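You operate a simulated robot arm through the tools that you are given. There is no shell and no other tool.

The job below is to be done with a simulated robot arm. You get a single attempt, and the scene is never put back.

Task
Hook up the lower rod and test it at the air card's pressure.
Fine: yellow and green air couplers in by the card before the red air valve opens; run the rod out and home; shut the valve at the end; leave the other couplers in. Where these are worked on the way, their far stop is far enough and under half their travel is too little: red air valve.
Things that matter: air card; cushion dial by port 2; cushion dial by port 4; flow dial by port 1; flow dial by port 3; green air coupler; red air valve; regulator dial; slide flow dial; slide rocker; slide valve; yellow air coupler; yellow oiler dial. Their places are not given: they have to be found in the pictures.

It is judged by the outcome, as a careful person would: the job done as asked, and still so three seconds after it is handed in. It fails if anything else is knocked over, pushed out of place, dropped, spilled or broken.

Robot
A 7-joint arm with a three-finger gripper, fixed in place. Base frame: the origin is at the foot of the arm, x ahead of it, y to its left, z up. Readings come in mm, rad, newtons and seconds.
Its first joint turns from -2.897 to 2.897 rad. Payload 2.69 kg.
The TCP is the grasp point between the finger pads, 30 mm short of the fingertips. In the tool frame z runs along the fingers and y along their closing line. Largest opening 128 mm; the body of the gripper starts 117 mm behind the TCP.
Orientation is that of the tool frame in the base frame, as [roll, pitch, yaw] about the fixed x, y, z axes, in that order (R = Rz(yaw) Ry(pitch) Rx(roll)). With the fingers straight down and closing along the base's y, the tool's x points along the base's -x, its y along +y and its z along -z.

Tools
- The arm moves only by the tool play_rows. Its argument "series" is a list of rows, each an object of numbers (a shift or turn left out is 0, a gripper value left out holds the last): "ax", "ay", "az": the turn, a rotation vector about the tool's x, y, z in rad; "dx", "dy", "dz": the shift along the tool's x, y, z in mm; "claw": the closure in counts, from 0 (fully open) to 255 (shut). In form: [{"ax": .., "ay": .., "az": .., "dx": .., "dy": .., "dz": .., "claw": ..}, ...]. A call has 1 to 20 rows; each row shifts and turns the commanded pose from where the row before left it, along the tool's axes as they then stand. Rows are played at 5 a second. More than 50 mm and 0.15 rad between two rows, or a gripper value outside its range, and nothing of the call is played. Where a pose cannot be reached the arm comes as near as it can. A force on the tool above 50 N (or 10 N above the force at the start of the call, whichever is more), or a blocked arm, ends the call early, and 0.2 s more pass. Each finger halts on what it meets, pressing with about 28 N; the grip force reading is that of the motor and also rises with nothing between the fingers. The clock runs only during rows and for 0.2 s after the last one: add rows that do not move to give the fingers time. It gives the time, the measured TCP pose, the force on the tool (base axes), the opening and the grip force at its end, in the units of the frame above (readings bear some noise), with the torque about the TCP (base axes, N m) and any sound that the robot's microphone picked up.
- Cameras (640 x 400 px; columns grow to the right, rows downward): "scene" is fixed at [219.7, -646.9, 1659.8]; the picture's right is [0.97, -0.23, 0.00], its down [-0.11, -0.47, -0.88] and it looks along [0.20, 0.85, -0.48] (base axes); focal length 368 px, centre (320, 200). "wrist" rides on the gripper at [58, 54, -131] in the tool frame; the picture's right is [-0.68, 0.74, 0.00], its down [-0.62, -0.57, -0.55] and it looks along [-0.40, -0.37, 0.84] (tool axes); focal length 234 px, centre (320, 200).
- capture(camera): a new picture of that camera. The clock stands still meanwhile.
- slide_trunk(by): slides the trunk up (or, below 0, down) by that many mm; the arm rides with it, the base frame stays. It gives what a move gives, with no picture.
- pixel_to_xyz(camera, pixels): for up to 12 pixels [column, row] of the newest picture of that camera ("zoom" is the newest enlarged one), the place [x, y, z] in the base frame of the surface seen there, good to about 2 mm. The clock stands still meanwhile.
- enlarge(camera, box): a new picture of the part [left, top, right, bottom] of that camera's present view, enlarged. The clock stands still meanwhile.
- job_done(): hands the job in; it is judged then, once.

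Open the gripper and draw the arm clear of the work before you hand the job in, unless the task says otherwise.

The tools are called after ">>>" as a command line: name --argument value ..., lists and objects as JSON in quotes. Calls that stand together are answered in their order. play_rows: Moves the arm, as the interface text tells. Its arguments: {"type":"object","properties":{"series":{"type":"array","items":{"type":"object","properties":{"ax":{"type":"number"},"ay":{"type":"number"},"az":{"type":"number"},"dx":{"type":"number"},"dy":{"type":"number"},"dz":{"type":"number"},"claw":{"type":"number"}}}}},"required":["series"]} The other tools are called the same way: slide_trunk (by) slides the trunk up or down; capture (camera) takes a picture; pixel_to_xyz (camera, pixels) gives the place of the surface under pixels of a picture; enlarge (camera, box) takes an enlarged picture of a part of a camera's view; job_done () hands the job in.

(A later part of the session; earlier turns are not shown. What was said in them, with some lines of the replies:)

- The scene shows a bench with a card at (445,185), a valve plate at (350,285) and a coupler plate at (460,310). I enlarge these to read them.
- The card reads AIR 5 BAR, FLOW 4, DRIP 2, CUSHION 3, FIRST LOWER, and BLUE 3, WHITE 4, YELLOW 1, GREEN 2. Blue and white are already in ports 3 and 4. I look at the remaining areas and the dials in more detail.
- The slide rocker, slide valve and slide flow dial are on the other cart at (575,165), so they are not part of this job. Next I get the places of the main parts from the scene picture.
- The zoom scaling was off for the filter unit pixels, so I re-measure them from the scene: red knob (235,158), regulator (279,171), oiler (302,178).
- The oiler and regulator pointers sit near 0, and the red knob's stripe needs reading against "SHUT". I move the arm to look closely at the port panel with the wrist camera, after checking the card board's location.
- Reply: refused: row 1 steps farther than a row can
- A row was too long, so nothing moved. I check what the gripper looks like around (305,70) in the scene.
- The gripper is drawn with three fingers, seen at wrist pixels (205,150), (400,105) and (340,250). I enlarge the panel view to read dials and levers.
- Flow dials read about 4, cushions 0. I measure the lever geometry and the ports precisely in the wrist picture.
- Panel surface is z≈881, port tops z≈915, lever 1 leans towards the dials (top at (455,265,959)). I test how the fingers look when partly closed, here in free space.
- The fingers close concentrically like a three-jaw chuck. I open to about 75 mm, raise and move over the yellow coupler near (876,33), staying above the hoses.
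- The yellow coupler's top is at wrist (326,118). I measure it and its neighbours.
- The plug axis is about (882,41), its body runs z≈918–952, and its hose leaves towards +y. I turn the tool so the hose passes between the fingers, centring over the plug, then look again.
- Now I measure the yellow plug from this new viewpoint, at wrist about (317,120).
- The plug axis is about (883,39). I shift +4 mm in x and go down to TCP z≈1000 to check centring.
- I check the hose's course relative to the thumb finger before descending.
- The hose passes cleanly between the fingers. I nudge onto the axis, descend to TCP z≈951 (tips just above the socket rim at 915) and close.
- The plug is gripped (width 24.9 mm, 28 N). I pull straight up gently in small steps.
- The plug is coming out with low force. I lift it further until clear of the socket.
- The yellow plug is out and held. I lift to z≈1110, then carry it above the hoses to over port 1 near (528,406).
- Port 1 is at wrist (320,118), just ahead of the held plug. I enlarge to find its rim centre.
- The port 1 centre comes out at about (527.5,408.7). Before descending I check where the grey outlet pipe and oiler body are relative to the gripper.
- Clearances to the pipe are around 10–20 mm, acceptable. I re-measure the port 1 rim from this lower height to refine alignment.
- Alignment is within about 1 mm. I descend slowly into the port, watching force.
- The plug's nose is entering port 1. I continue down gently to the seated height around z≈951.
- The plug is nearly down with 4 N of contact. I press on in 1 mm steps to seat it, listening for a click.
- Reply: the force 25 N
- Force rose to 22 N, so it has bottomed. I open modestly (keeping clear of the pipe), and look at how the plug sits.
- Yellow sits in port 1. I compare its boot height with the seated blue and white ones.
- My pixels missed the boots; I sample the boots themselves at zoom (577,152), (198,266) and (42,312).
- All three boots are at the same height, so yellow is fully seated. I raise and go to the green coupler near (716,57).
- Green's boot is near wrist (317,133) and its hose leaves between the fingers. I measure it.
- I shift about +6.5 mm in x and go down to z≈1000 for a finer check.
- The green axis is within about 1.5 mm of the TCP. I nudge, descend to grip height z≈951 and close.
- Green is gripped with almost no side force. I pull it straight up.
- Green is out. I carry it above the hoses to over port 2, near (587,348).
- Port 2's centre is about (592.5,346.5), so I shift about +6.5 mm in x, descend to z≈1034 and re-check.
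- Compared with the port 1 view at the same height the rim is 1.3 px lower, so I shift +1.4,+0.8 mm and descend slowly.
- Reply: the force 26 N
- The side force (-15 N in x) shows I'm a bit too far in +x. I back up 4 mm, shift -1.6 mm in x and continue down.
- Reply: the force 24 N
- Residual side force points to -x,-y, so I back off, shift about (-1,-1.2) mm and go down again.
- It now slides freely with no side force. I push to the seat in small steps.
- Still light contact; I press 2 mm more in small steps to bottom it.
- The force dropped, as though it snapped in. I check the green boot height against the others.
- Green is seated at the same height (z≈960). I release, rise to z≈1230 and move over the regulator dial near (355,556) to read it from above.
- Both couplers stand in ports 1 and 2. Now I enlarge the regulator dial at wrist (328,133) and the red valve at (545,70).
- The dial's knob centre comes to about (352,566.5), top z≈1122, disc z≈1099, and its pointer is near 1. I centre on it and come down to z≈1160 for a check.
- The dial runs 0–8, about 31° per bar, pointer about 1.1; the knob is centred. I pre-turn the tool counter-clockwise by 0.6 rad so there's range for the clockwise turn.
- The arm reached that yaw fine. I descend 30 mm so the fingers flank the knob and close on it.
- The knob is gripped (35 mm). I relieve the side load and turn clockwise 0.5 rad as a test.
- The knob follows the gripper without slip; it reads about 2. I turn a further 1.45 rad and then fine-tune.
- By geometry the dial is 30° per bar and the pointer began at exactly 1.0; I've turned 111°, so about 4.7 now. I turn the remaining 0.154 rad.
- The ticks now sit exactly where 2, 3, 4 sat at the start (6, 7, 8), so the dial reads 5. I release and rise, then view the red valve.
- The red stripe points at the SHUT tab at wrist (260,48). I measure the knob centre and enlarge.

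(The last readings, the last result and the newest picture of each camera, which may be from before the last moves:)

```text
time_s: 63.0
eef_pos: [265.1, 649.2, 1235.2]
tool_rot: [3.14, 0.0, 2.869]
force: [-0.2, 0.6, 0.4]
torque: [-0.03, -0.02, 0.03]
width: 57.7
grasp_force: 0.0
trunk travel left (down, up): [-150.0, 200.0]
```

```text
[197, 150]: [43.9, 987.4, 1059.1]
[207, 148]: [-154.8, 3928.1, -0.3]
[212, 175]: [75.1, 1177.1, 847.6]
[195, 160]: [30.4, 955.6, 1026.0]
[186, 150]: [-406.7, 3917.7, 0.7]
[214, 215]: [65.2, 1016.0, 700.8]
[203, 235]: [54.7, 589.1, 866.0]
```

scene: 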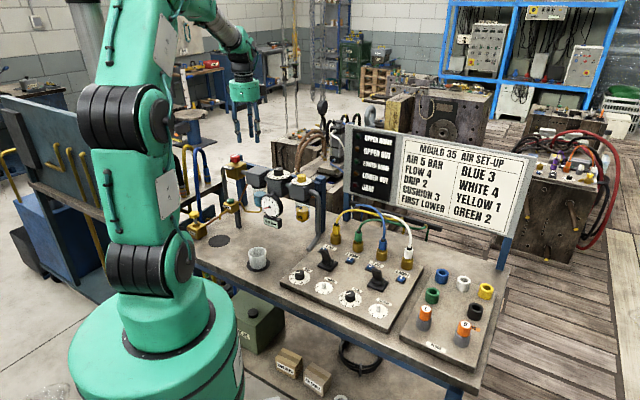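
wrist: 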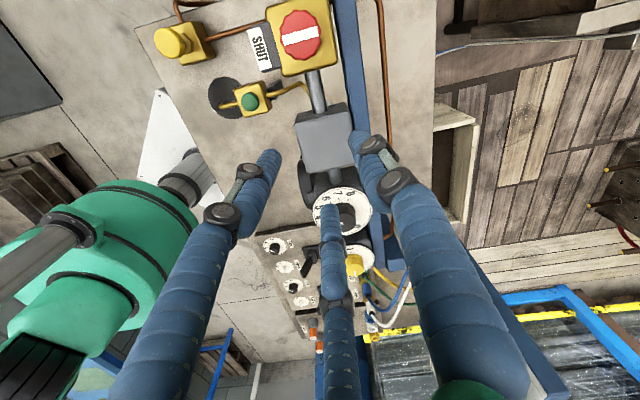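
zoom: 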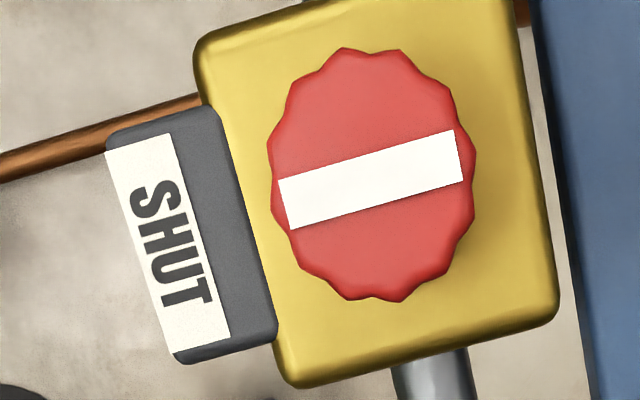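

Knob centre about (205,714.5), top z≈1128, 32 mm wide. I move over it and down to z≈1165 to check centring.

>>> play_rows --series '[{"dx": 37.85, "dy": 23.3}, {"dx": 37.85, "dy": 23.3}, {"dz": 35}, {"dz": 35}, {}, {}]'

>>> capture --camera "wrist"

>>> enlarge --camera "wrist" --box '[256, 110, 384, 190]'

```text
time_s: 64.4
eef_pos: [201.0, 717.5, 1166.8]
tool_rot: [-3.141, -0.001, 2.868]
force: [0.1, 0.3, 1.0]
torque: [0.03, -0.02, 0.01]
width: 57.8
grasp_force: 0.1
trunk travel left (down, up): [-150.0, 200.0]
```

```text
taken
```

wrist: 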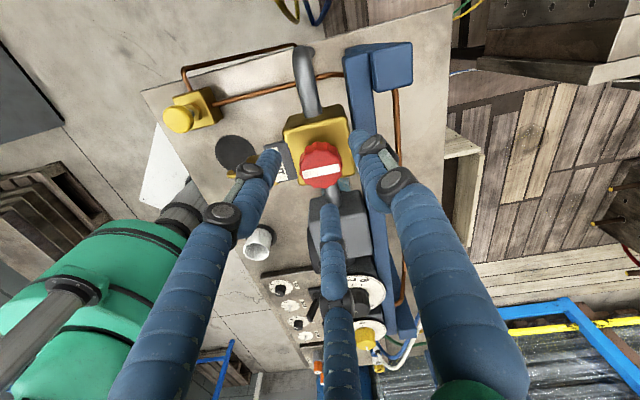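

```text
5.00 times, centred on (320, 150) of wrist
```

zoom: 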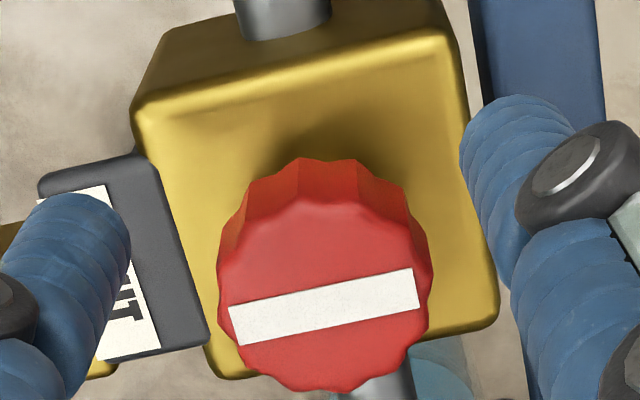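

The knob sits about 2.5 mm off; I correct, descend 28 mm and close on it.

>>> play_rows --series '[{"dx": -2.57, "dy": -0.63}, {"dz": 14}, {"dz": 14}, {}, {"claw": 180}, {}, {"claw": 230}, {}, {}]'

>>> enlarge --camera "wrist" --box '[256, 120, 384, 200]'

```text
time_s: 66.4
eef_pos: [205.5, 714.4, 1139.3]
tool_rot: [-3.139, -0.001, 2.87]
force: [3.1, -10.3, -0.1]
torque: [-0.46, -0.2, 0.01]
width: 34.2
grasp_force: 44.8
trunk travel left (down, up): [-150.0, 200.0]
```

```text
5.00 times, centred on (320, 160) of wrist
```

zoom: 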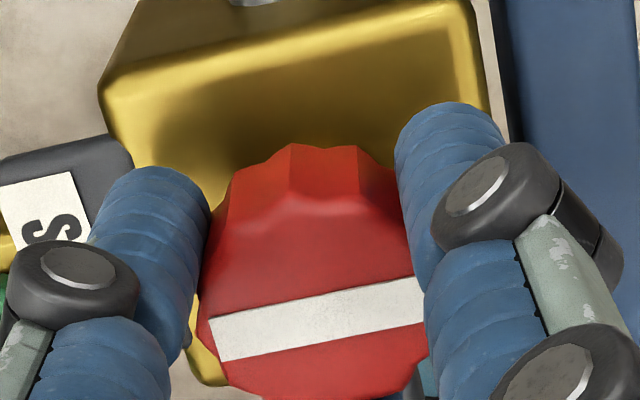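

The knob is gripped at 34 mm. I relieve side load and turn counter-clockwise gently 0.2 rad to feel the direction.

>>> play_rows --series '[{"dx": -0.38, "dy": -0.62}, {"az": -0.07}, {"az": -0.07}, {"az": -0.06}, {}]'

>>> enlarge --camera "wrist" --box '[256, 120, 384, 200]'

```text
time_s: 67.6
eef_pos: [205.1, 715.1, 1138.4]
tool_rot: [-3.141, -0.002, 3.069]
force: [2.7, -10.1, -3.2]
torque: [-0.41, 0.03, 0.0]
width: 33.8
grasp_force: 44.9
trunk travel left (down, up): [-150.0, 200.0]
```

```text
5.00 times, centred on (320, 160) of wrist
```

zoom: 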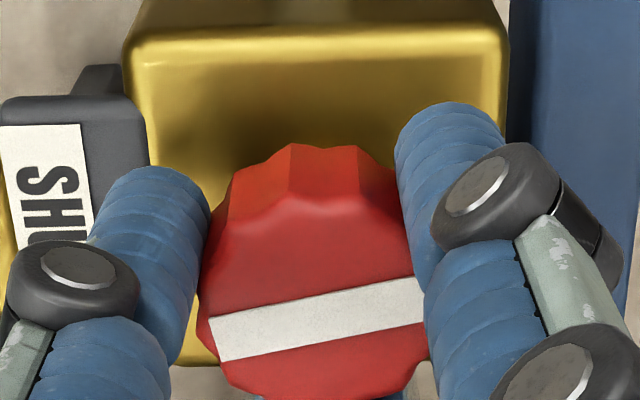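

The knob turns freely counter-clockwise. I continue in steps and watch the gauge.

>>> play_rows --series '[{"az": -0.1}, {"az": -0.1}, {"az": -0.1}, {"az": -0.1}, {"az": -0.1}, {}]'

>>> enlarge --camera "scene" --box '[240, 180, 320, 240]'

>>> enlarge --camera "wrist" --box '[256, 120, 384, 200]'

```text
time_s: 69.0
eef_pos: [204.9, 715.1, 1139.9]
tool_rot: [-3.14, -0.001, -2.711]
force: [3.9, -14.4, -8.2]
torque: [-0.8, -0.08, -0.01]
width: 33.9
grasp_force: 45.0
trunk travel left (down, up): [-150.0, 200.0]
```

```text
6.67 times, centred on (280, 210) of scene
```

zoom: 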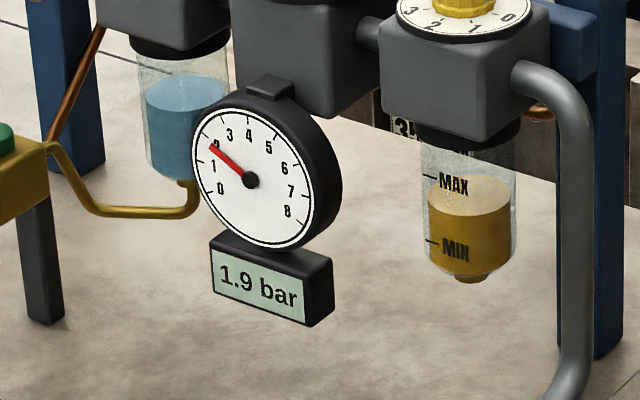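

```text
5.00 times, centred on (320, 160) of wrist
```

zoom: 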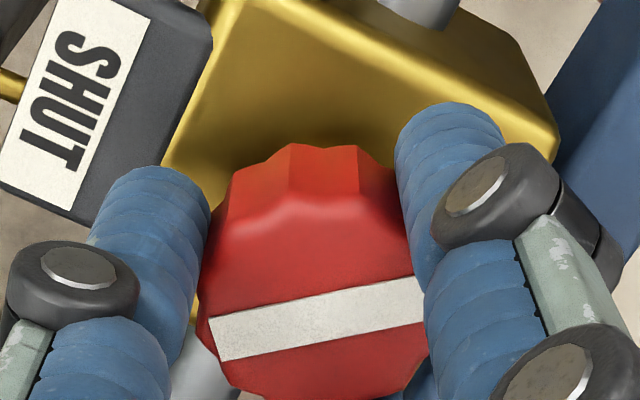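

The gauge climbs (1.9 bar and rising). I keep turning toward the far stop, easing the side load.

>>> play_rows --series '[{"dx": 0.15, "dy": -0.8}, {"az": -0.1}, {"az": -0.1}, {"az": -0.1}, {"az": -0.1}, {"az": -0.1}, {"az": -0.1}, {"az": -0.1}, {"az": -0.1}, {}, {}]'

>>> enlarge --camera "scene" --box '[240, 180, 320, 240]'

>>> enlarge --camera "wrist" --box '[256, 120, 384, 200]'

>>> enlarge --camera "scene" --box '[340, 120, 430, 210]'

```text
time_s: 71.4
eef_pos: [205.2, 715.1, 1139.3]
tool_rot: [3.141, -0.001, -1.913]
force: [7.4, -12.1, -8.2]
torque: [-0.42, -0.38, 0.02]
width: 33.9
grasp_force: 45.2
trunk travel left (down, up): [-150.0, 200.0]
```

```text
6.67 times, centred on (280, 210) of scene
```

zoom: 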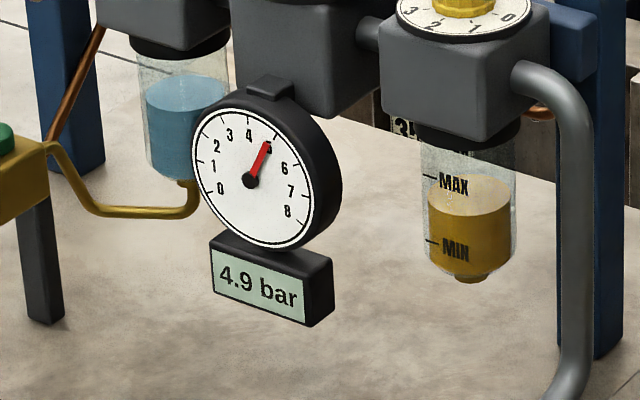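

```text
5.00 times, centred on (320, 160) of wrist
```

zoom: 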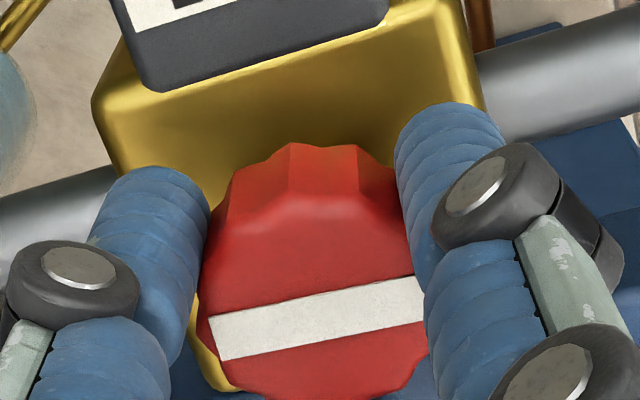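

```text
4.44 times, centred on (385, 165) of scene
```

zoom: 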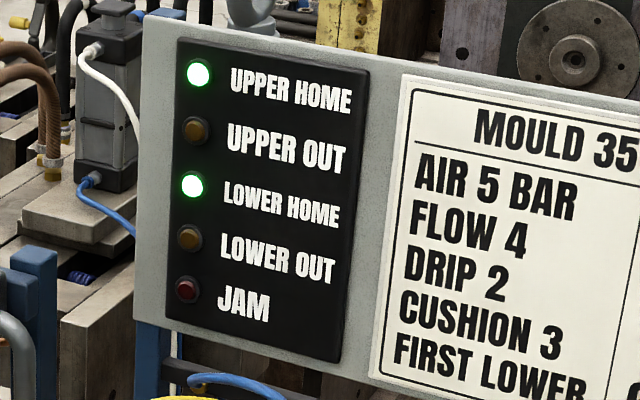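

Upper-home and lower-home lamps are lit and pressure is about 5. I turn a last 0.1 rad to find the stop.

>>> play_rows --series '[{"dx": 0.6, "dy": -0.9}, {"az": -0.05}, {"az": -0.04}, {}, {}]'

>>> enlarge --camera "scene" --box '[240, 180, 320, 240]'

>>> enlarge --camera "wrist" --box '[256, 120, 384, 200]'

```text
time_s: 72.6
eef_pos: [205.9, 714.1, 1138.7]
tool_rot: [-3.141, 0.001, -1.825]
force: [-5.6, -2.2, -4.5]
torque: [0.11, 0.33, -0.4]
width: 33.9
grasp_force: 45.0
trunk travel left (down, up): [-150.0, 200.0]
```

```text
6.67 times, centred on (280, 210) of scene
```

zoom: 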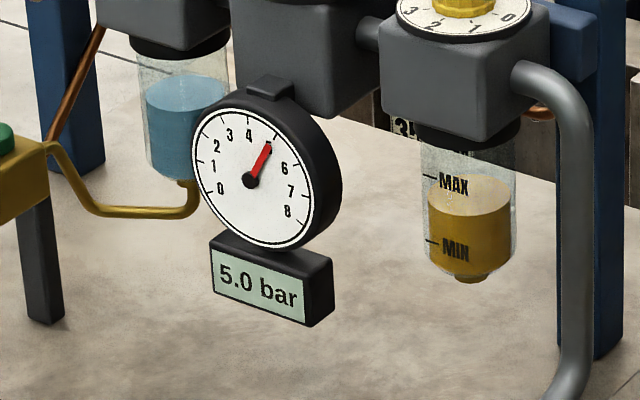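

```text
5.00 times, centred on (320, 160) of wrist
```

zoom: 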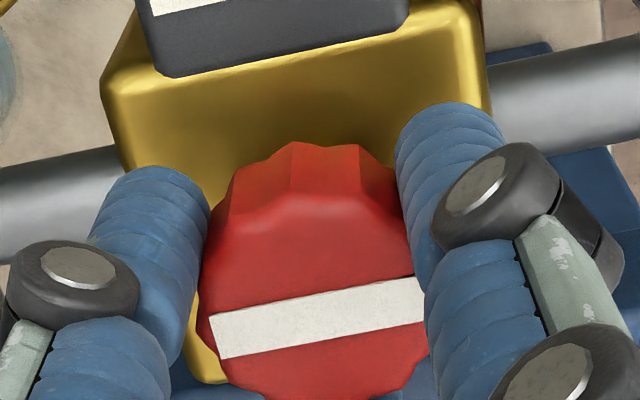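

The knob met its far stop (torque -0.4 N m) and the gauge reads 5.0 bar. I unload, release and rise, turn the tool, and move over lever 1.

>>> play_rows --series '[{"az": 0.02}, {"claw": 140}, {}, {}, {"dz": -25}, {"dz": -35}, {"dz": -35}, {"az": 0.15}, {"az": 0.15}, {"az": 0.15}, {"az": 0.15}, {"az": 0.15}, {"az": 0.15}, {"az": 0.135}, {}, {}]'

>>> enlarge --camera "scene" --box '[190, 130, 330, 240]'

```text
time_s: 76.0
eef_pos: [203.9, 714.3, 1234.1]
tool_rot: [-3.141, 0.0, -2.879]
force: [0.4, 0.4, 0.5]
torque: [-0.01, 0.01, 0.01]
width: 57.8
grasp_force: 0.0
trunk travel left (down, up): [-150.0, 200.0]
```

```text
3.64 times, centred on (260, 185) of scene
```

zoom: 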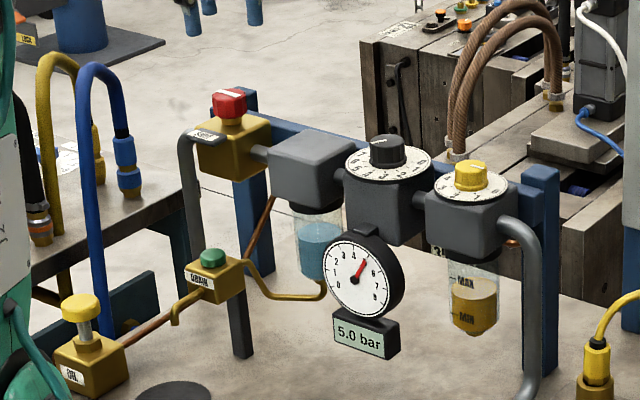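

5.0 bar holds with the valve open. I move at height to over lever 1.

>>> play_rows --series '[{"dx": -9.0, "dy": -42.4}, {"dx": -9.0, "dy": -42.4}, {"dx": -9.0, "dy": -42.4}, {"dx": -9.0, "dy": -42.4}, {"dx": -9.0, "dy": -42.4}, {"dx": -9.0, "dy": -42.4}, {"dx": -9.0, "dy": -42.4}, {"dx": -9.0, "dy": -42.4}, {"dx": -9.0, "dy": -42.4}, {"dx": -9.0, "dy": -42.4}, {"dx": -9.0, "dy": -42.4}, {"dx": -9.0, "dy": -42.4}, {"dz": 45}, {"dz": 45}, {}]'

>>> capture --camera "wrist"

```text
time_s: 79.2
eef_pos: [446.1, 249.2, 1139.7]
tool_rot: [-3.141, 0.0, -2.878]
force: [0.4, 0.4, -0.4]
torque: [-0.06, 0.03, -0.02]
width: 57.8
grasp_force: 0.0
trunk travel left (down, up): [-150.0, 200.0]
```

```text
taken
```

wrist: 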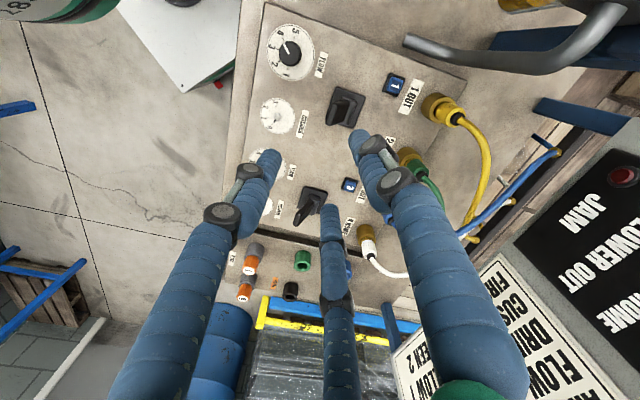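

The lever 1 is at wrist (345,107). I enlarge and measure it.

>>> enlarge --camera "wrist" --box '[296, 70, 392, 140]'

>>> pixel_to_xyz --camera "zoom" --pixels '[[220, 265], [330, 290], [270, 300], [300, 230], [290, 180], [375, 210], [250, 330], [240, 120], [460, 190], [355, 380], [320, 150], [400, 260]]'

```text
5.71 times, centred on (344, 105) of wrist
```

zoom: 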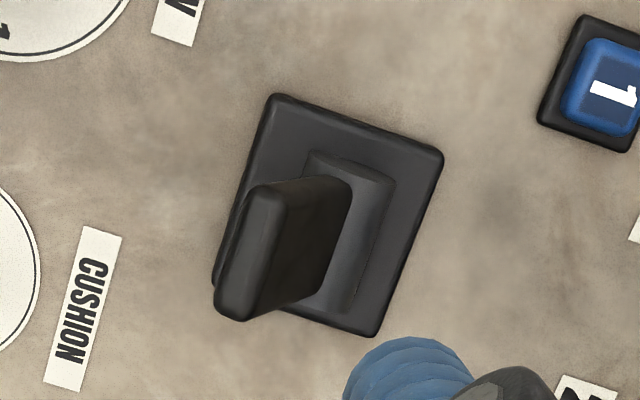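

```text
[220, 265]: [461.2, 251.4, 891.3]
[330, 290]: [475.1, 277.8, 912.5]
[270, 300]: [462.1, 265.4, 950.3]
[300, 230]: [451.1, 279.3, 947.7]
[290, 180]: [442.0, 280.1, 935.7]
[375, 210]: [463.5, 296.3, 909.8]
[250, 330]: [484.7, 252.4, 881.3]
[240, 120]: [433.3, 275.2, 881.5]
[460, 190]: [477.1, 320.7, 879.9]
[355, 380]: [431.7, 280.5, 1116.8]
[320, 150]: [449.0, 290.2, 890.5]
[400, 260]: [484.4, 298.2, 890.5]
```

Lever 1 pivots at about (464,284), its paddle top is at (454,270,957) leaning towards the dials. I close the fingers and lower on its dial side at (429,249) to push it towards the ports.

>>> play_rows --series '[{"dx": 16.4, "dy": 4.4, "claw": 255}, {"dz": 43}, {"dz": 43}, {"dz": 43}, {"dz": 43}, {}, {}]'

>>> capture --camera "wrist"

>>> enlarge --camera "scene" --box '[260, 180, 400, 310]'

```text
time_s: 80.8
eef_pos: [424.4, 246.9, 967.8]
tool_rot: [-3.141, 0.0, -2.878]
force: [-0.5, 0.3, 0.2]
torque: [-0.03, -0.03, 0.01]
width: 2.3
grasp_force: 28.0
trunk travel left (down, up): [-150.0, 200.0]
```

```text
taken
```

wrist: 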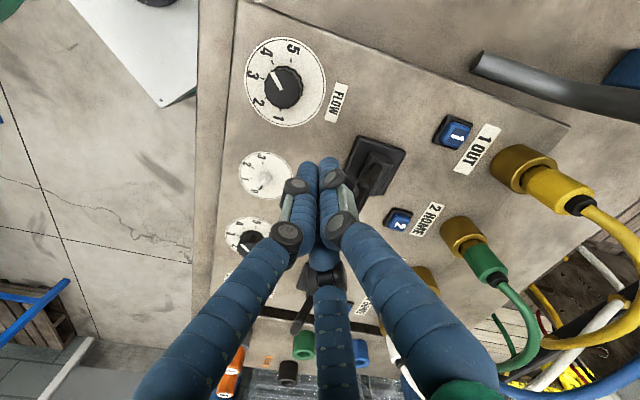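

```text
3.08 times, centred on (330, 245) of scene
```

zoom: 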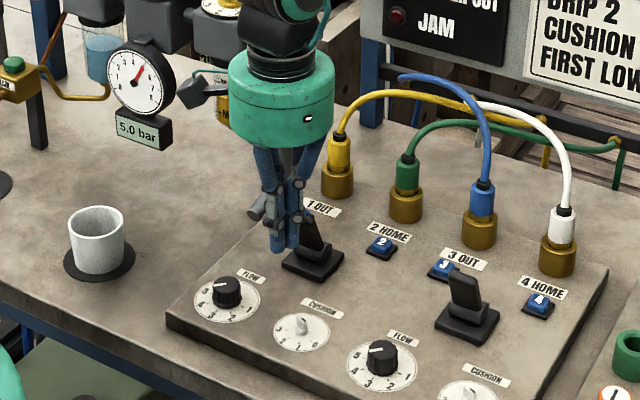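

Fingers are in line with the lever. I push along +n (towards the ports) in 4 mm steps.

>>> play_rows --series '[{"dx": -3.46, "dy": 2.0}, {"dx": -3.46, "dy": 2.0}, {"dx": -3.46, "dy": 2.0}, {"dx": -3.46, "dy": 2.0}, {"dx": -3.46, "dy": 2.0}, {"dx": -3.46, "dy": 2.0}, {}]'

>>> enlarge --camera "wrist" --box '[280, 110, 440, 230]'

```text
time_s: 82.4
eef_pos: [440.8, 266.7, 971.8]
tool_rot: [3.141, 0.0, -2.878]
force: [-0.4, -0.2, -0.4]
torque: [-0.01, 0.01, 0.0]
width: 2.1
grasp_force: 31.0
trunk travel left (down, up): [-150.0, 200.0]
```

```text
3.33 times, centred on (360, 170) of wrist
```

zoom: 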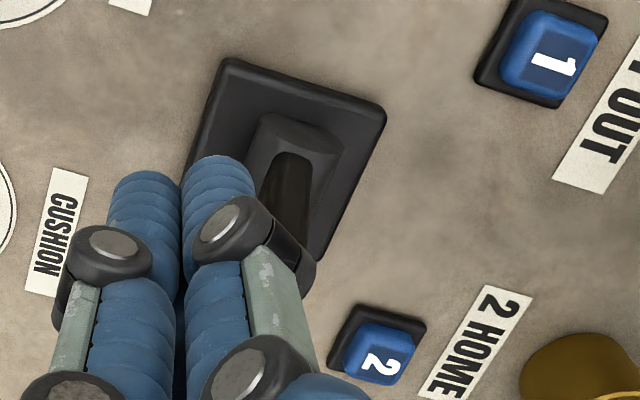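

No contact force yet. I continue pushing.

>>> play_rows --series '[{"dx": -3.46, "dy": 2.0}, {"dx": -3.46, "dy": 2.0}, {"dx": -3.46, "dy": 2.0}, {"dx": -3.46, "dy": 2.0}, {}]'

>>> enlarge --camera "wrist" --box '[280, 110, 440, 230]'

>>> enlarge --camera "scene" --box '[340, 120, 430, 210]'

```text
time_s: 83.6
eef_pos: [454.7, 279.5, 971.9]
tool_rot: [-3.141, -0.001, -2.878]
force: [-0.2, 0.7, 0.1]
torque: [0.01, 0.0, 0.01]
width: 2.0
grasp_force: 31.1
trunk travel left (down, up): [-150.0, 200.0]
```

```text
3.33 times, centred on (360, 170) of wrist
```

zoom: 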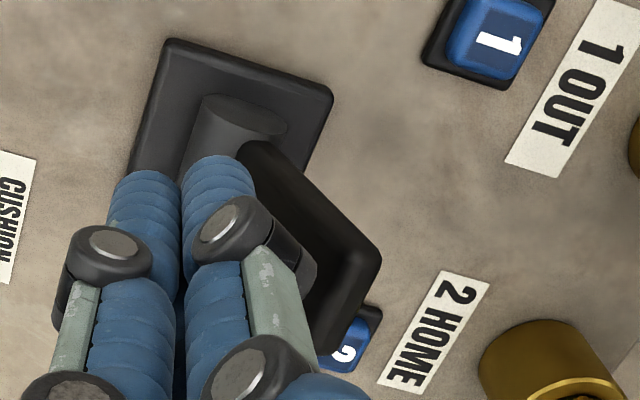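

```text
4.44 times, centred on (385, 165) of scene
```

zoom: 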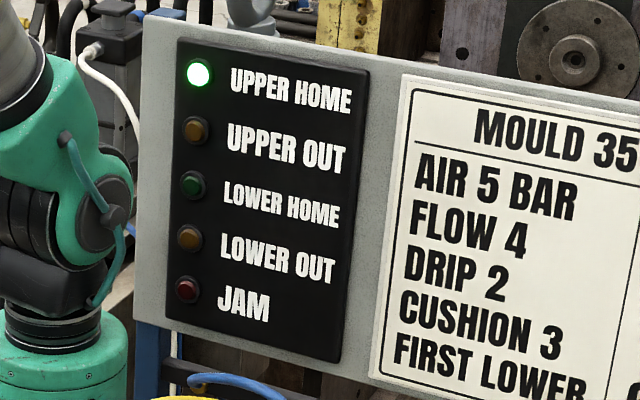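

The lever has snapped over to the ports' side and LOWER HOME went out, so the rod is moving. I wait and check the lamps.

>>> play_rows --series '[{}, {}, {}, {}, {}, {}, {}, {}, {}, {}]'

>>> enlarge --camera "scene" --box '[340, 120, 430, 210]'

>>> enlarge --camera "scene" --box '[240, 180, 320, 240]'

```text
time_s: 85.8
eef_pos: [453.3, 278.5, 971.1]
tool_rot: [-3.141, 0.001, -2.88]
force: [0.3, 0.1, -0.2]
torque: [0.0, 0.03, 0.01]
width: 2.1
grasp_force: 32.0
trunk travel left (down, up): [-150.0, 200.0]
```

```text
4.44 times, centred on (385, 165) of scene
```

zoom: 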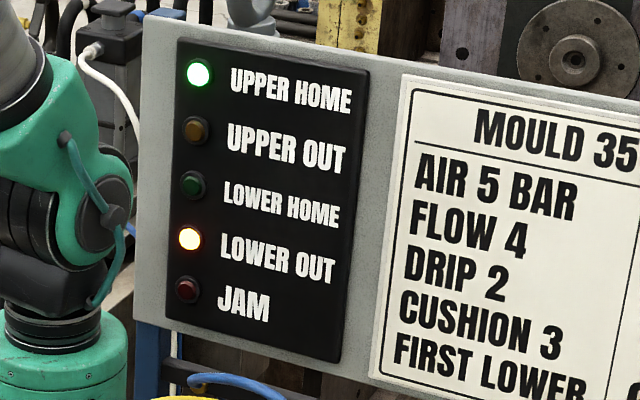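

```text
6.67 times, centred on (280, 210) of scene
```

zoom: 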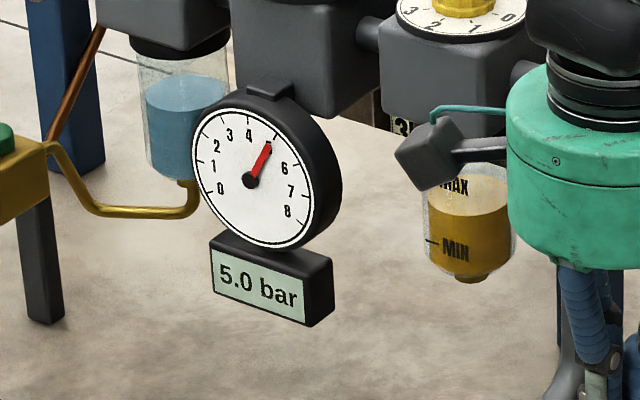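

LOWER OUT is lit at 5.0 bar. Now I lift over the lever to its port side to push it back home.

>>> play_rows --series '[{"dx": 4, "dy": -2.3}, {"dz": -40}, {"dz": -30}, {"dx": -29.5, "dy": 17.1}, {"dx": -29.5, "dy": 17.1}, {}, {}]'

>>> capture --camera "wrist"

>>> enlarge --camera "scene" --box '[290, 180, 410, 290]'

```text
time_s: 87.4
eef_pos: [498.8, 323.6, 1045.1]
tool_rot: [3.141, 0.0, -2.878]
force: [0.0, -0.8, -0.5]
torque: [0.0, -0.03, -0.01]
width: 2.3
grasp_force: 31.4
trunk travel left (down, up): [-150.0, 200.0]
```

```text
taken
```

wrist: 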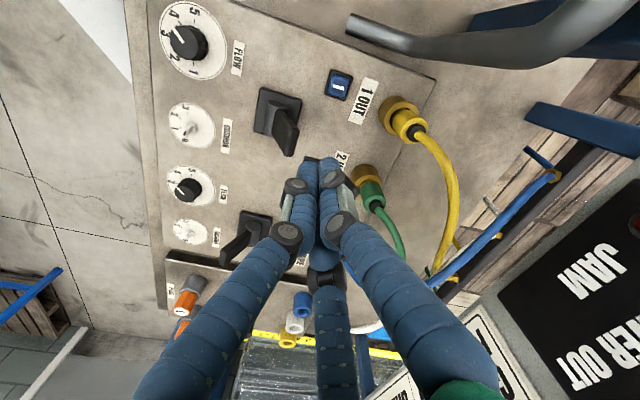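

```text
3.64 times, centred on (350, 235) of scene
```

zoom: 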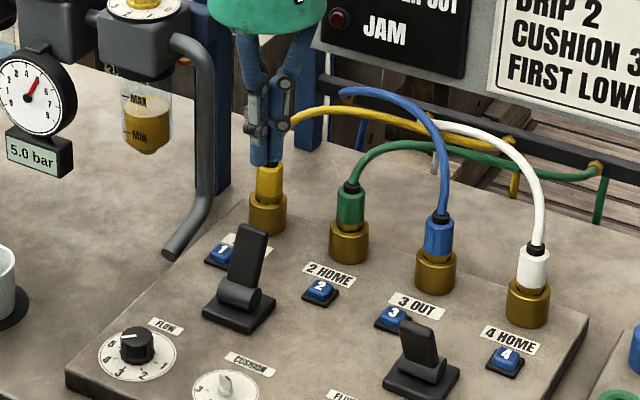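

The lever now leans to the port side, top near wrist (288,140). I measure it before lowering.

>>> pixel_to_xyz --camera "wrist" --pixels '[[292, 146], [285, 140], [290, 125], [276, 132], [296, 135], [282, 118], [327, 158], [345, 165]]'

>>> enlarge --camera "wrist" --box '[240, 80, 352, 180]'

```text
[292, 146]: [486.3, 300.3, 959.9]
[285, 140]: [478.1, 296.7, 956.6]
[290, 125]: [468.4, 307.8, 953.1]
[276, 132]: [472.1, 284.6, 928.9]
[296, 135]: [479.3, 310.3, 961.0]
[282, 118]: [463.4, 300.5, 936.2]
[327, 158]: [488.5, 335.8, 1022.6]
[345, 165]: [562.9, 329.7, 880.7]
```

```text
4.00 times, centred on (296, 130) of wrist
```

zoom: 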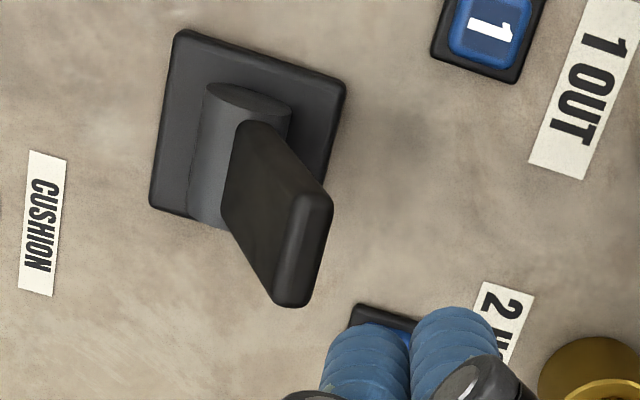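

The lever's port face is ~23 mm from the TCP; I add 6 mm clearance, lower to z≈968 and push towards the dials.

>>> play_rows --series '[{"dx": -5.2, "dy": 3.0}, {"dz": 40}, {"dz": 35}, {}, {"dx": 4.33, "dy": -2.5}, {"dx": 4.33, "dy": -2.5}, {"dx": 4.33, "dy": -2.5}, {"dx": 4.33, "dy": -2.5}, {"dx": 4.33, "dy": -2.5}, {"dx": 4.33, "dy": -2.5}, {}]'

>>> enlarge --camera "wrist" --box '[260, 80, 400, 190]'

>>> enlarge --camera "scene" --box '[340, 120, 430, 210]'

```text
time_s: 89.8
eef_pos: [481.7, 305.7, 968.4]
tool_rot: [3.14, 0.001, -2.878]
force: [0.6, -0.6, 0.7]
torque: [-0.03, -0.01, -0.03]
width: 2.0
grasp_force: 31.4
trunk travel left (down, up): [-150.0, 200.0]
```

```text
3.64 times, centred on (330, 135) of wrist
```

zoom: 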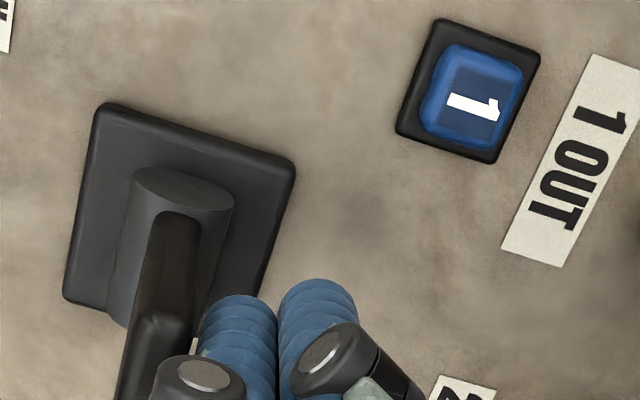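

```text
4.44 times, centred on (385, 165) of scene
```

zoom: 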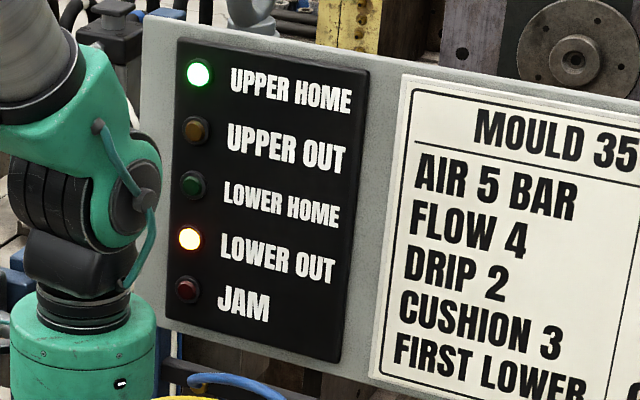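

The lever is being pushed and is about half-way; I push further towards the dials.

>>> play_rows --series '[{"dx": 3.46, "dy": -2.0}, {"dx": 3.46, "dy": -2.0}, {"dx": 3.46, "dy": -2.0}, {"dx": 3.46, "dy": -2.0}, {"dx": 3.46, "dy": -2.0}, {}]'

>>> enlarge --camera "wrist" --box '[260, 80, 400, 190]'

>>> enlarge --camera "scene" --box '[340, 120, 430, 210]'

```text
time_s: 91.2
eef_pos: [468.9, 291.1, 969.0]
tool_rot: [-3.14, 0.0, -2.878]
force: [0.6, 0.4, 1.1]
torque: [-0.03, 0.02, -0.02]
width: 2.1
grasp_force: 31.8
trunk travel left (down, up): [-150.0, 200.0]
```

```text
3.64 times, centred on (330, 135) of wrist
```

zoom: 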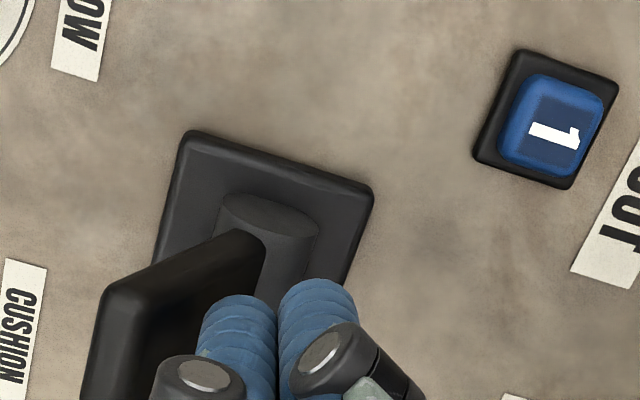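

```text
4.44 times, centred on (385, 165) of scene
```

zoom: 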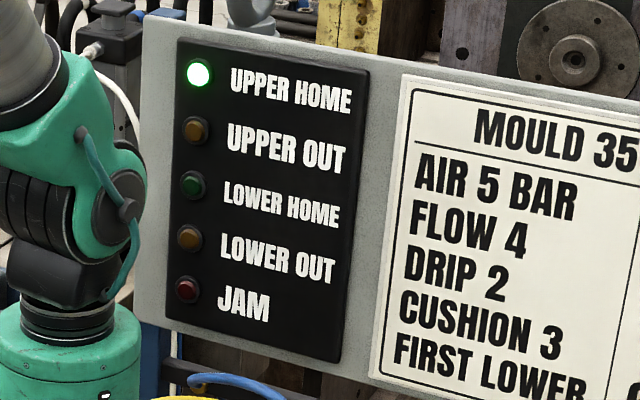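

LOWER OUT has gone off and the lever has snapped back; the rod is returning. I wait for LOWER HOME.

>>> play_rows --series '[{"dx": -3.46, "dy": 2.0}, {"dx": -3.46, "dy": 2.0}, {"dz": -40}, {"dz": -40}, {"dz": -40}, {}, {}, {}, {}, {}, {}]'

>>> enlarge --camera "scene" --box '[340, 120, 430, 210]'

>>> enlarge --camera "scene" --box '[250, 180, 410, 300]'

```text
time_s: 93.6
eef_pos: [475.7, 298.0, 1089.0]
tool_rot: [3.141, 0.001, -2.879]
force: [0.1, -0.2, -0.2]
torque: [0.03, 0.0, 0.02]
width: 2.2
grasp_force: 31.2
trunk travel left (down, up): [-150.0, 200.0]
```

```text
4.44 times, centred on (385, 165) of scene
```

zoom: 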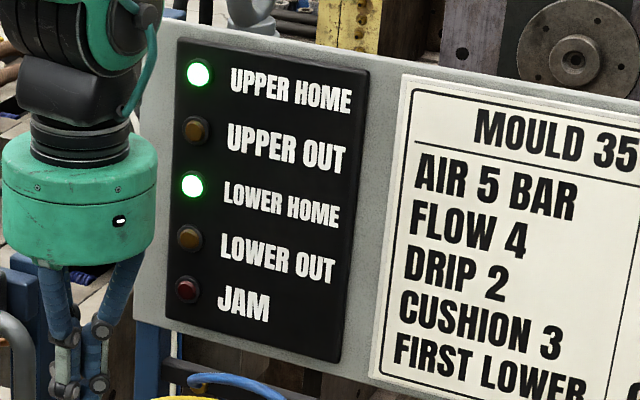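

```text
3.33 times, centred on (330, 240) of scene
```

zoom: 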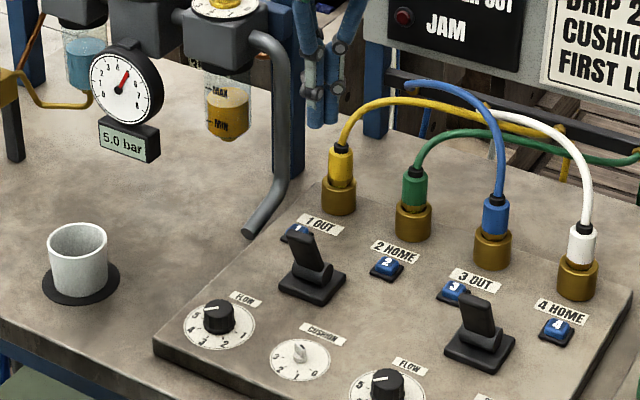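

LOWER HOME is lit again, no jam, 5.0 bar. Now I go back to the red valve at (205,714) to shut it.

>>> play_rows --series '[{"dz": -48}, {"dz": -48}, {"dz": -48}, {"dx": 12.8, "dy": 39.35, "claw": 130}, {"dx": 12.8, "dy": 39.35}, {"dx": 12.8, "dy": 39.35}, {"dx": 12.8, "dy": 39.35}, {"dx": 12.8, "dy": 39.35}, {"dx": 12.8, "dy": 39.35}, {"dx": 12.8, "dy": 39.35}, {"dx": 12.8, "dy": 39.35}, {"dx": 12.8, "dy": 39.35}, {"dx": 12.8, "dy": 39.35}, {"dx": 12.8, "dy": 39.35}, {"dx": 12.8, "dy": 39.35}, {}]'

>>> play_rows --series '[{"az": -0.147}, {"az": -0.147}, {"az": -0.147}, {"az": -0.147}, {"az": -0.147}, {"az": -0.147}, {"az": -0.147}, {"dz": 35}, {"dz": 33}, {}, {}]'

>>> capture --camera "wrist"

>>> enlarge --camera "wrist" --box '[256, 110, 384, 190]'

```text
time_s: 97.0
eef_pos: [199.3, 714.9, 1231.0]
tool_rot: [-3.139, 0.001, -2.878]
force: [0.5, -0.6, -0.2]
torque: [-0.02, -0.02, -0.02]
width: 62.5
grasp_force: 0.0
trunk travel left (down, up): [-150.0, 200.0]
```

```text
time_s: 99.4
eef_pos: [200.9, 713.4, 1163.0]
tool_rot: [-3.141, 0.0, -1.853]
force: [0.0, -0.1, 0.2]
torque: [0.03, 0.0, 0.03]
width: 62.6
grasp_force: 0.1
trunk travel left (down, up): [-150.0, 200.0]
```

```text
taken
```

wrist: 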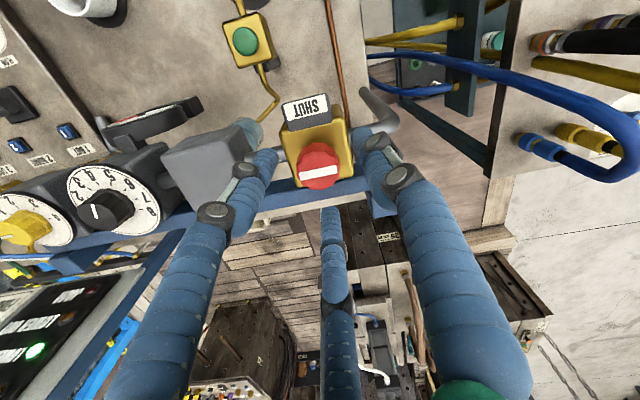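

```text
5.00 times, centred on (320, 150) of wrist
```

zoom: 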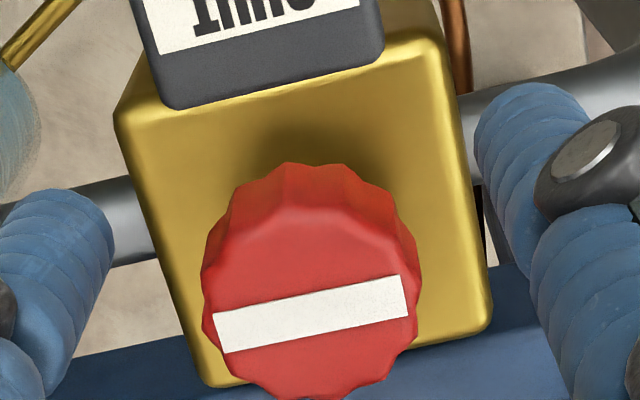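

The valve knob is about 3.5 mm in +x from the TCP. I correct, descend 25 mm and grip.

>>> play_rows --series '[{"dx": -1.65, "dy": -3.16}, {"dz": 13}, {"dz": 12}, {}, {"claw": 180}, {}, {"claw": 230}, {}, {}]'

>>> enlarge --camera "wrist" --box '[256, 120, 384, 200]'

```text
time_s: 101.4
eef_pos: [204.4, 715.0, 1137.6]
tool_rot: [3.14, 0.0, -1.85]
force: [4.7, -4.0, -0.2]
torque: [-0.26, -0.26, 0.02]
width: 34.4
grasp_force: 45.0
trunk travel left (down, up): [-150.0, 200.0]
```

```text
5.00 times, centred on (320, 160) of wrist
```

zoom: 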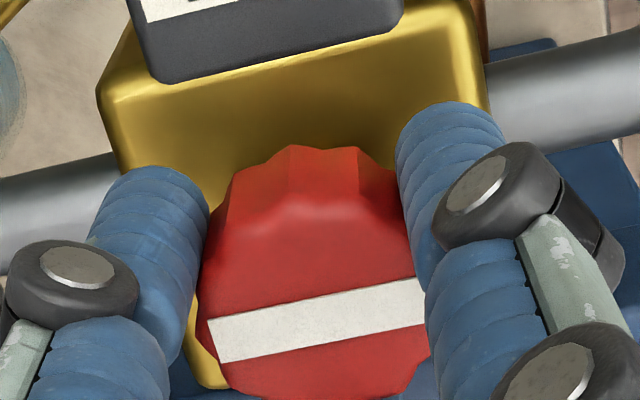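

Gripped well with little side load. I turn clockwise 1.45 rad, then feel for the shut stop.

>>> play_rows --series '[{"az": 0.12}, {"az": 0.12}, {"az": 0.12}, {"az": 0.12}, {"az": 0.12}, {"az": 0.12}, {"az": 0.12}, {"az": 0.12}, {"az": 0.12}, {"az": 0.12}, {"az": 0.12}, {"az": 0.12}, {}]'

>>> play_rows --series '[{"az": 0.05}, {"az": 0.05}, {"az": 0.04}, {}]'

>>> enlarge --camera "wrist" --box '[256, 120, 384, 200]'

>>> enlarge --camera "scene" --box '[240, 180, 320, 240]'

```text
time_s: 104.2
eef_pos: [205.0, 714.7, 1138.0]
tool_rot: [3.141, 0.0, 2.991]
force: [4.4, -16.2, -1.2]
torque: [-0.62, -0.27, 0.03]
width: 33.9
grasp_force: 45.6
trunk travel left (down, up): [-150.0, 200.0]
```

```text
time_s: 105.2
eef_pos: [204.6, 714.1, 1138.9]
tool_rot: [3.139, -0.002, 2.852]
force: [2.5, -21.4, 4.7]
torque: [-0.72, -0.12, 0.4]
width: 33.7
grasp_force: 45.2
trunk travel left (down, up): [-150.0, 200.0]
```

```text
5.00 times, centred on (320, 160) of wrist
```

zoom: 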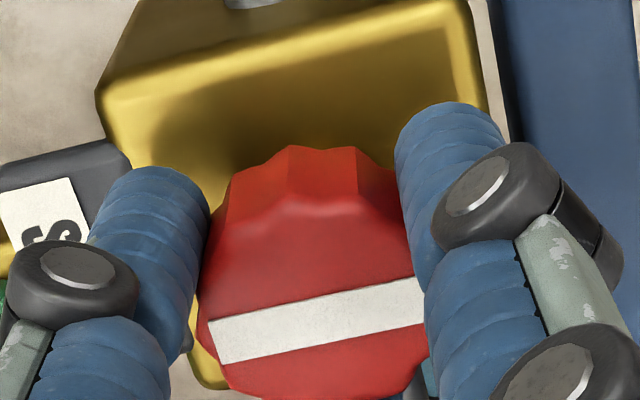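

```text
6.67 times, centred on (280, 210) of scene
```

zoom: 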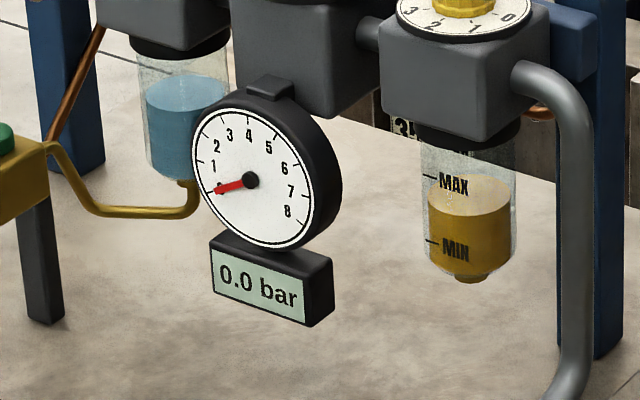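

The gauge reads 0.0 bar and the knob is at its shut stop. I release, rise and check the final state.

>>> play_rows --series '[{"claw": 130}, {}, {}, {"dz": -25}, {"dz": -40}, {"dz": -40}, {"dz": -40}, {"dz": -40}, {}]'

>>> capture --camera "wrist"

>>> capture --camera "scene"

>>> enlarge --camera "scene" --box '[210, 140, 330, 230]'

>>> enlarge --camera "scene" --box '[280, 200, 420, 320]'

>>> enlarge --camera "scene" --box '[340, 120, 430, 210]'

```text
time_s: 107.2
eef_pos: [207.9, 715.9, 1319.7]
tool_rot: [-3.138, 0.0, 2.851]
force: [0.6, -0.6, 0.1]
torque: [0.07, 0.03, -0.02]
width: 62.5
grasp_force: 0.0
trunk travel left (down, up): [-150.0, 200.0]
```

```text
taken
```

wrist: 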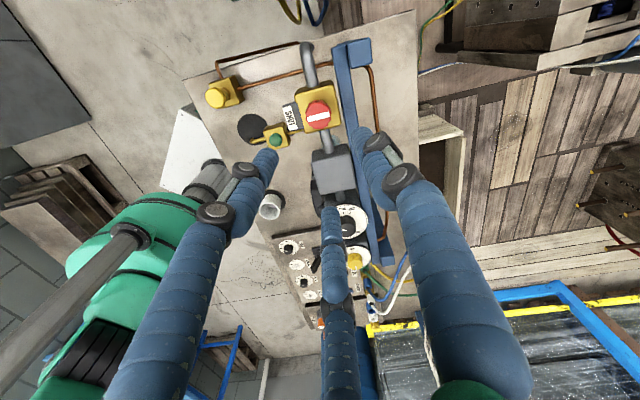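

```text
taken
```

scene: 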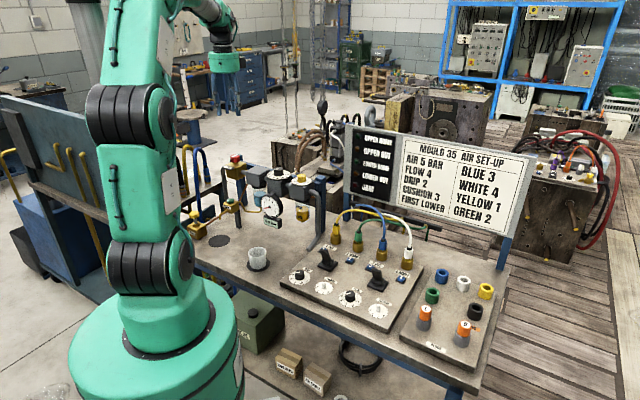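

```text
4.44 times, centred on (270, 185) of scene
```

zoom: 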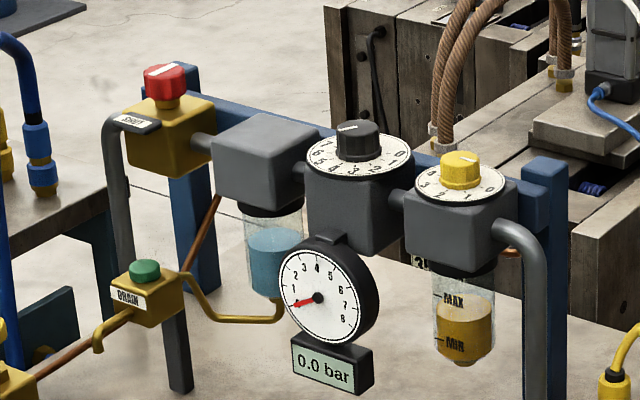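

```text
3.33 times, centred on (350, 260) of scene
```

zoom: 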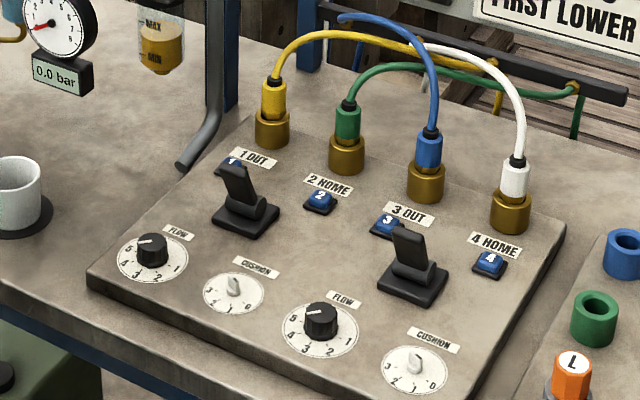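

```text
4.44 times, centred on (385, 165) of scene
```

zoom: 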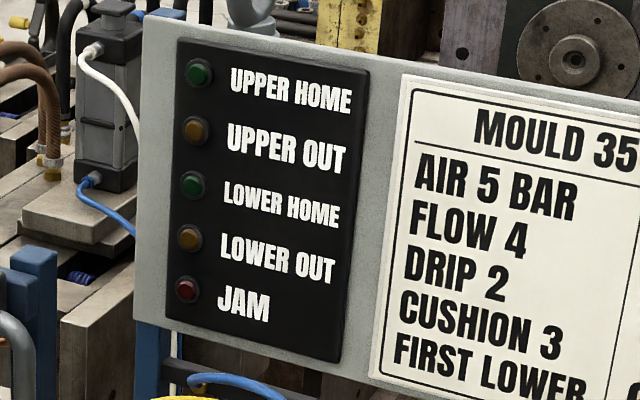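

Valve shut with 0.0 bar, couplers in ports 1–4, both levers at home, other dials untouched. I open the gripper fully with the arm clear above.

>>> play_rows --series '[{"dz": -40, "claw": 0}, {}, {}, {}]'

```text
time_s: 108.2
eef_pos: [208.2, 715.7, 1351.2]
tool_rot: [-3.127, 0.001, 2.852]
force: [-0.5, 0.7, 0.2]
torque: [0.04, 0.01, 0.0]
width: 128.1
grasp_force: 0.0
trunk travel left (down, up): [-150.0, 200.0]
```

The rod was run out and home at 5 bar, the valve is shut, and the arm is clear with the gripper open. I hand the job in.

>>> job_done

```text
The job is handed in.
```

The lower rod is hooked up and was tested at the card's 5 bar. It ran fully out and came back home without a jam, and I've handed the job in.

- **Couplers:** yellow is in port 1 and green in port 2, both seated before the air came on. Blue and white were left in ports 3 and 4.
- **Pressure:** I turned the regulator dial from 1 to 5, and the gauge read 5.0 bar with the red valve at its far stop.
- **Rod test:** I moved the port 1/2 lever across and LOWER OUT lit. I moved it back and LOWER HOME lit.
- **At the end:** the red valve is shut, the gauge reads 0.0 bar, and the regulator dial is still at 5. The arm is clear with the gripper open.

I left the flow, cushion and oiler (drip) dials alone, because the job only asked for the card's pressure. Both flow dials already read about 4, as the card says. The cushion dials and the oiler still read about 0, while the card lists cushion 3 and drip 2. The test was therefore run at those settings.
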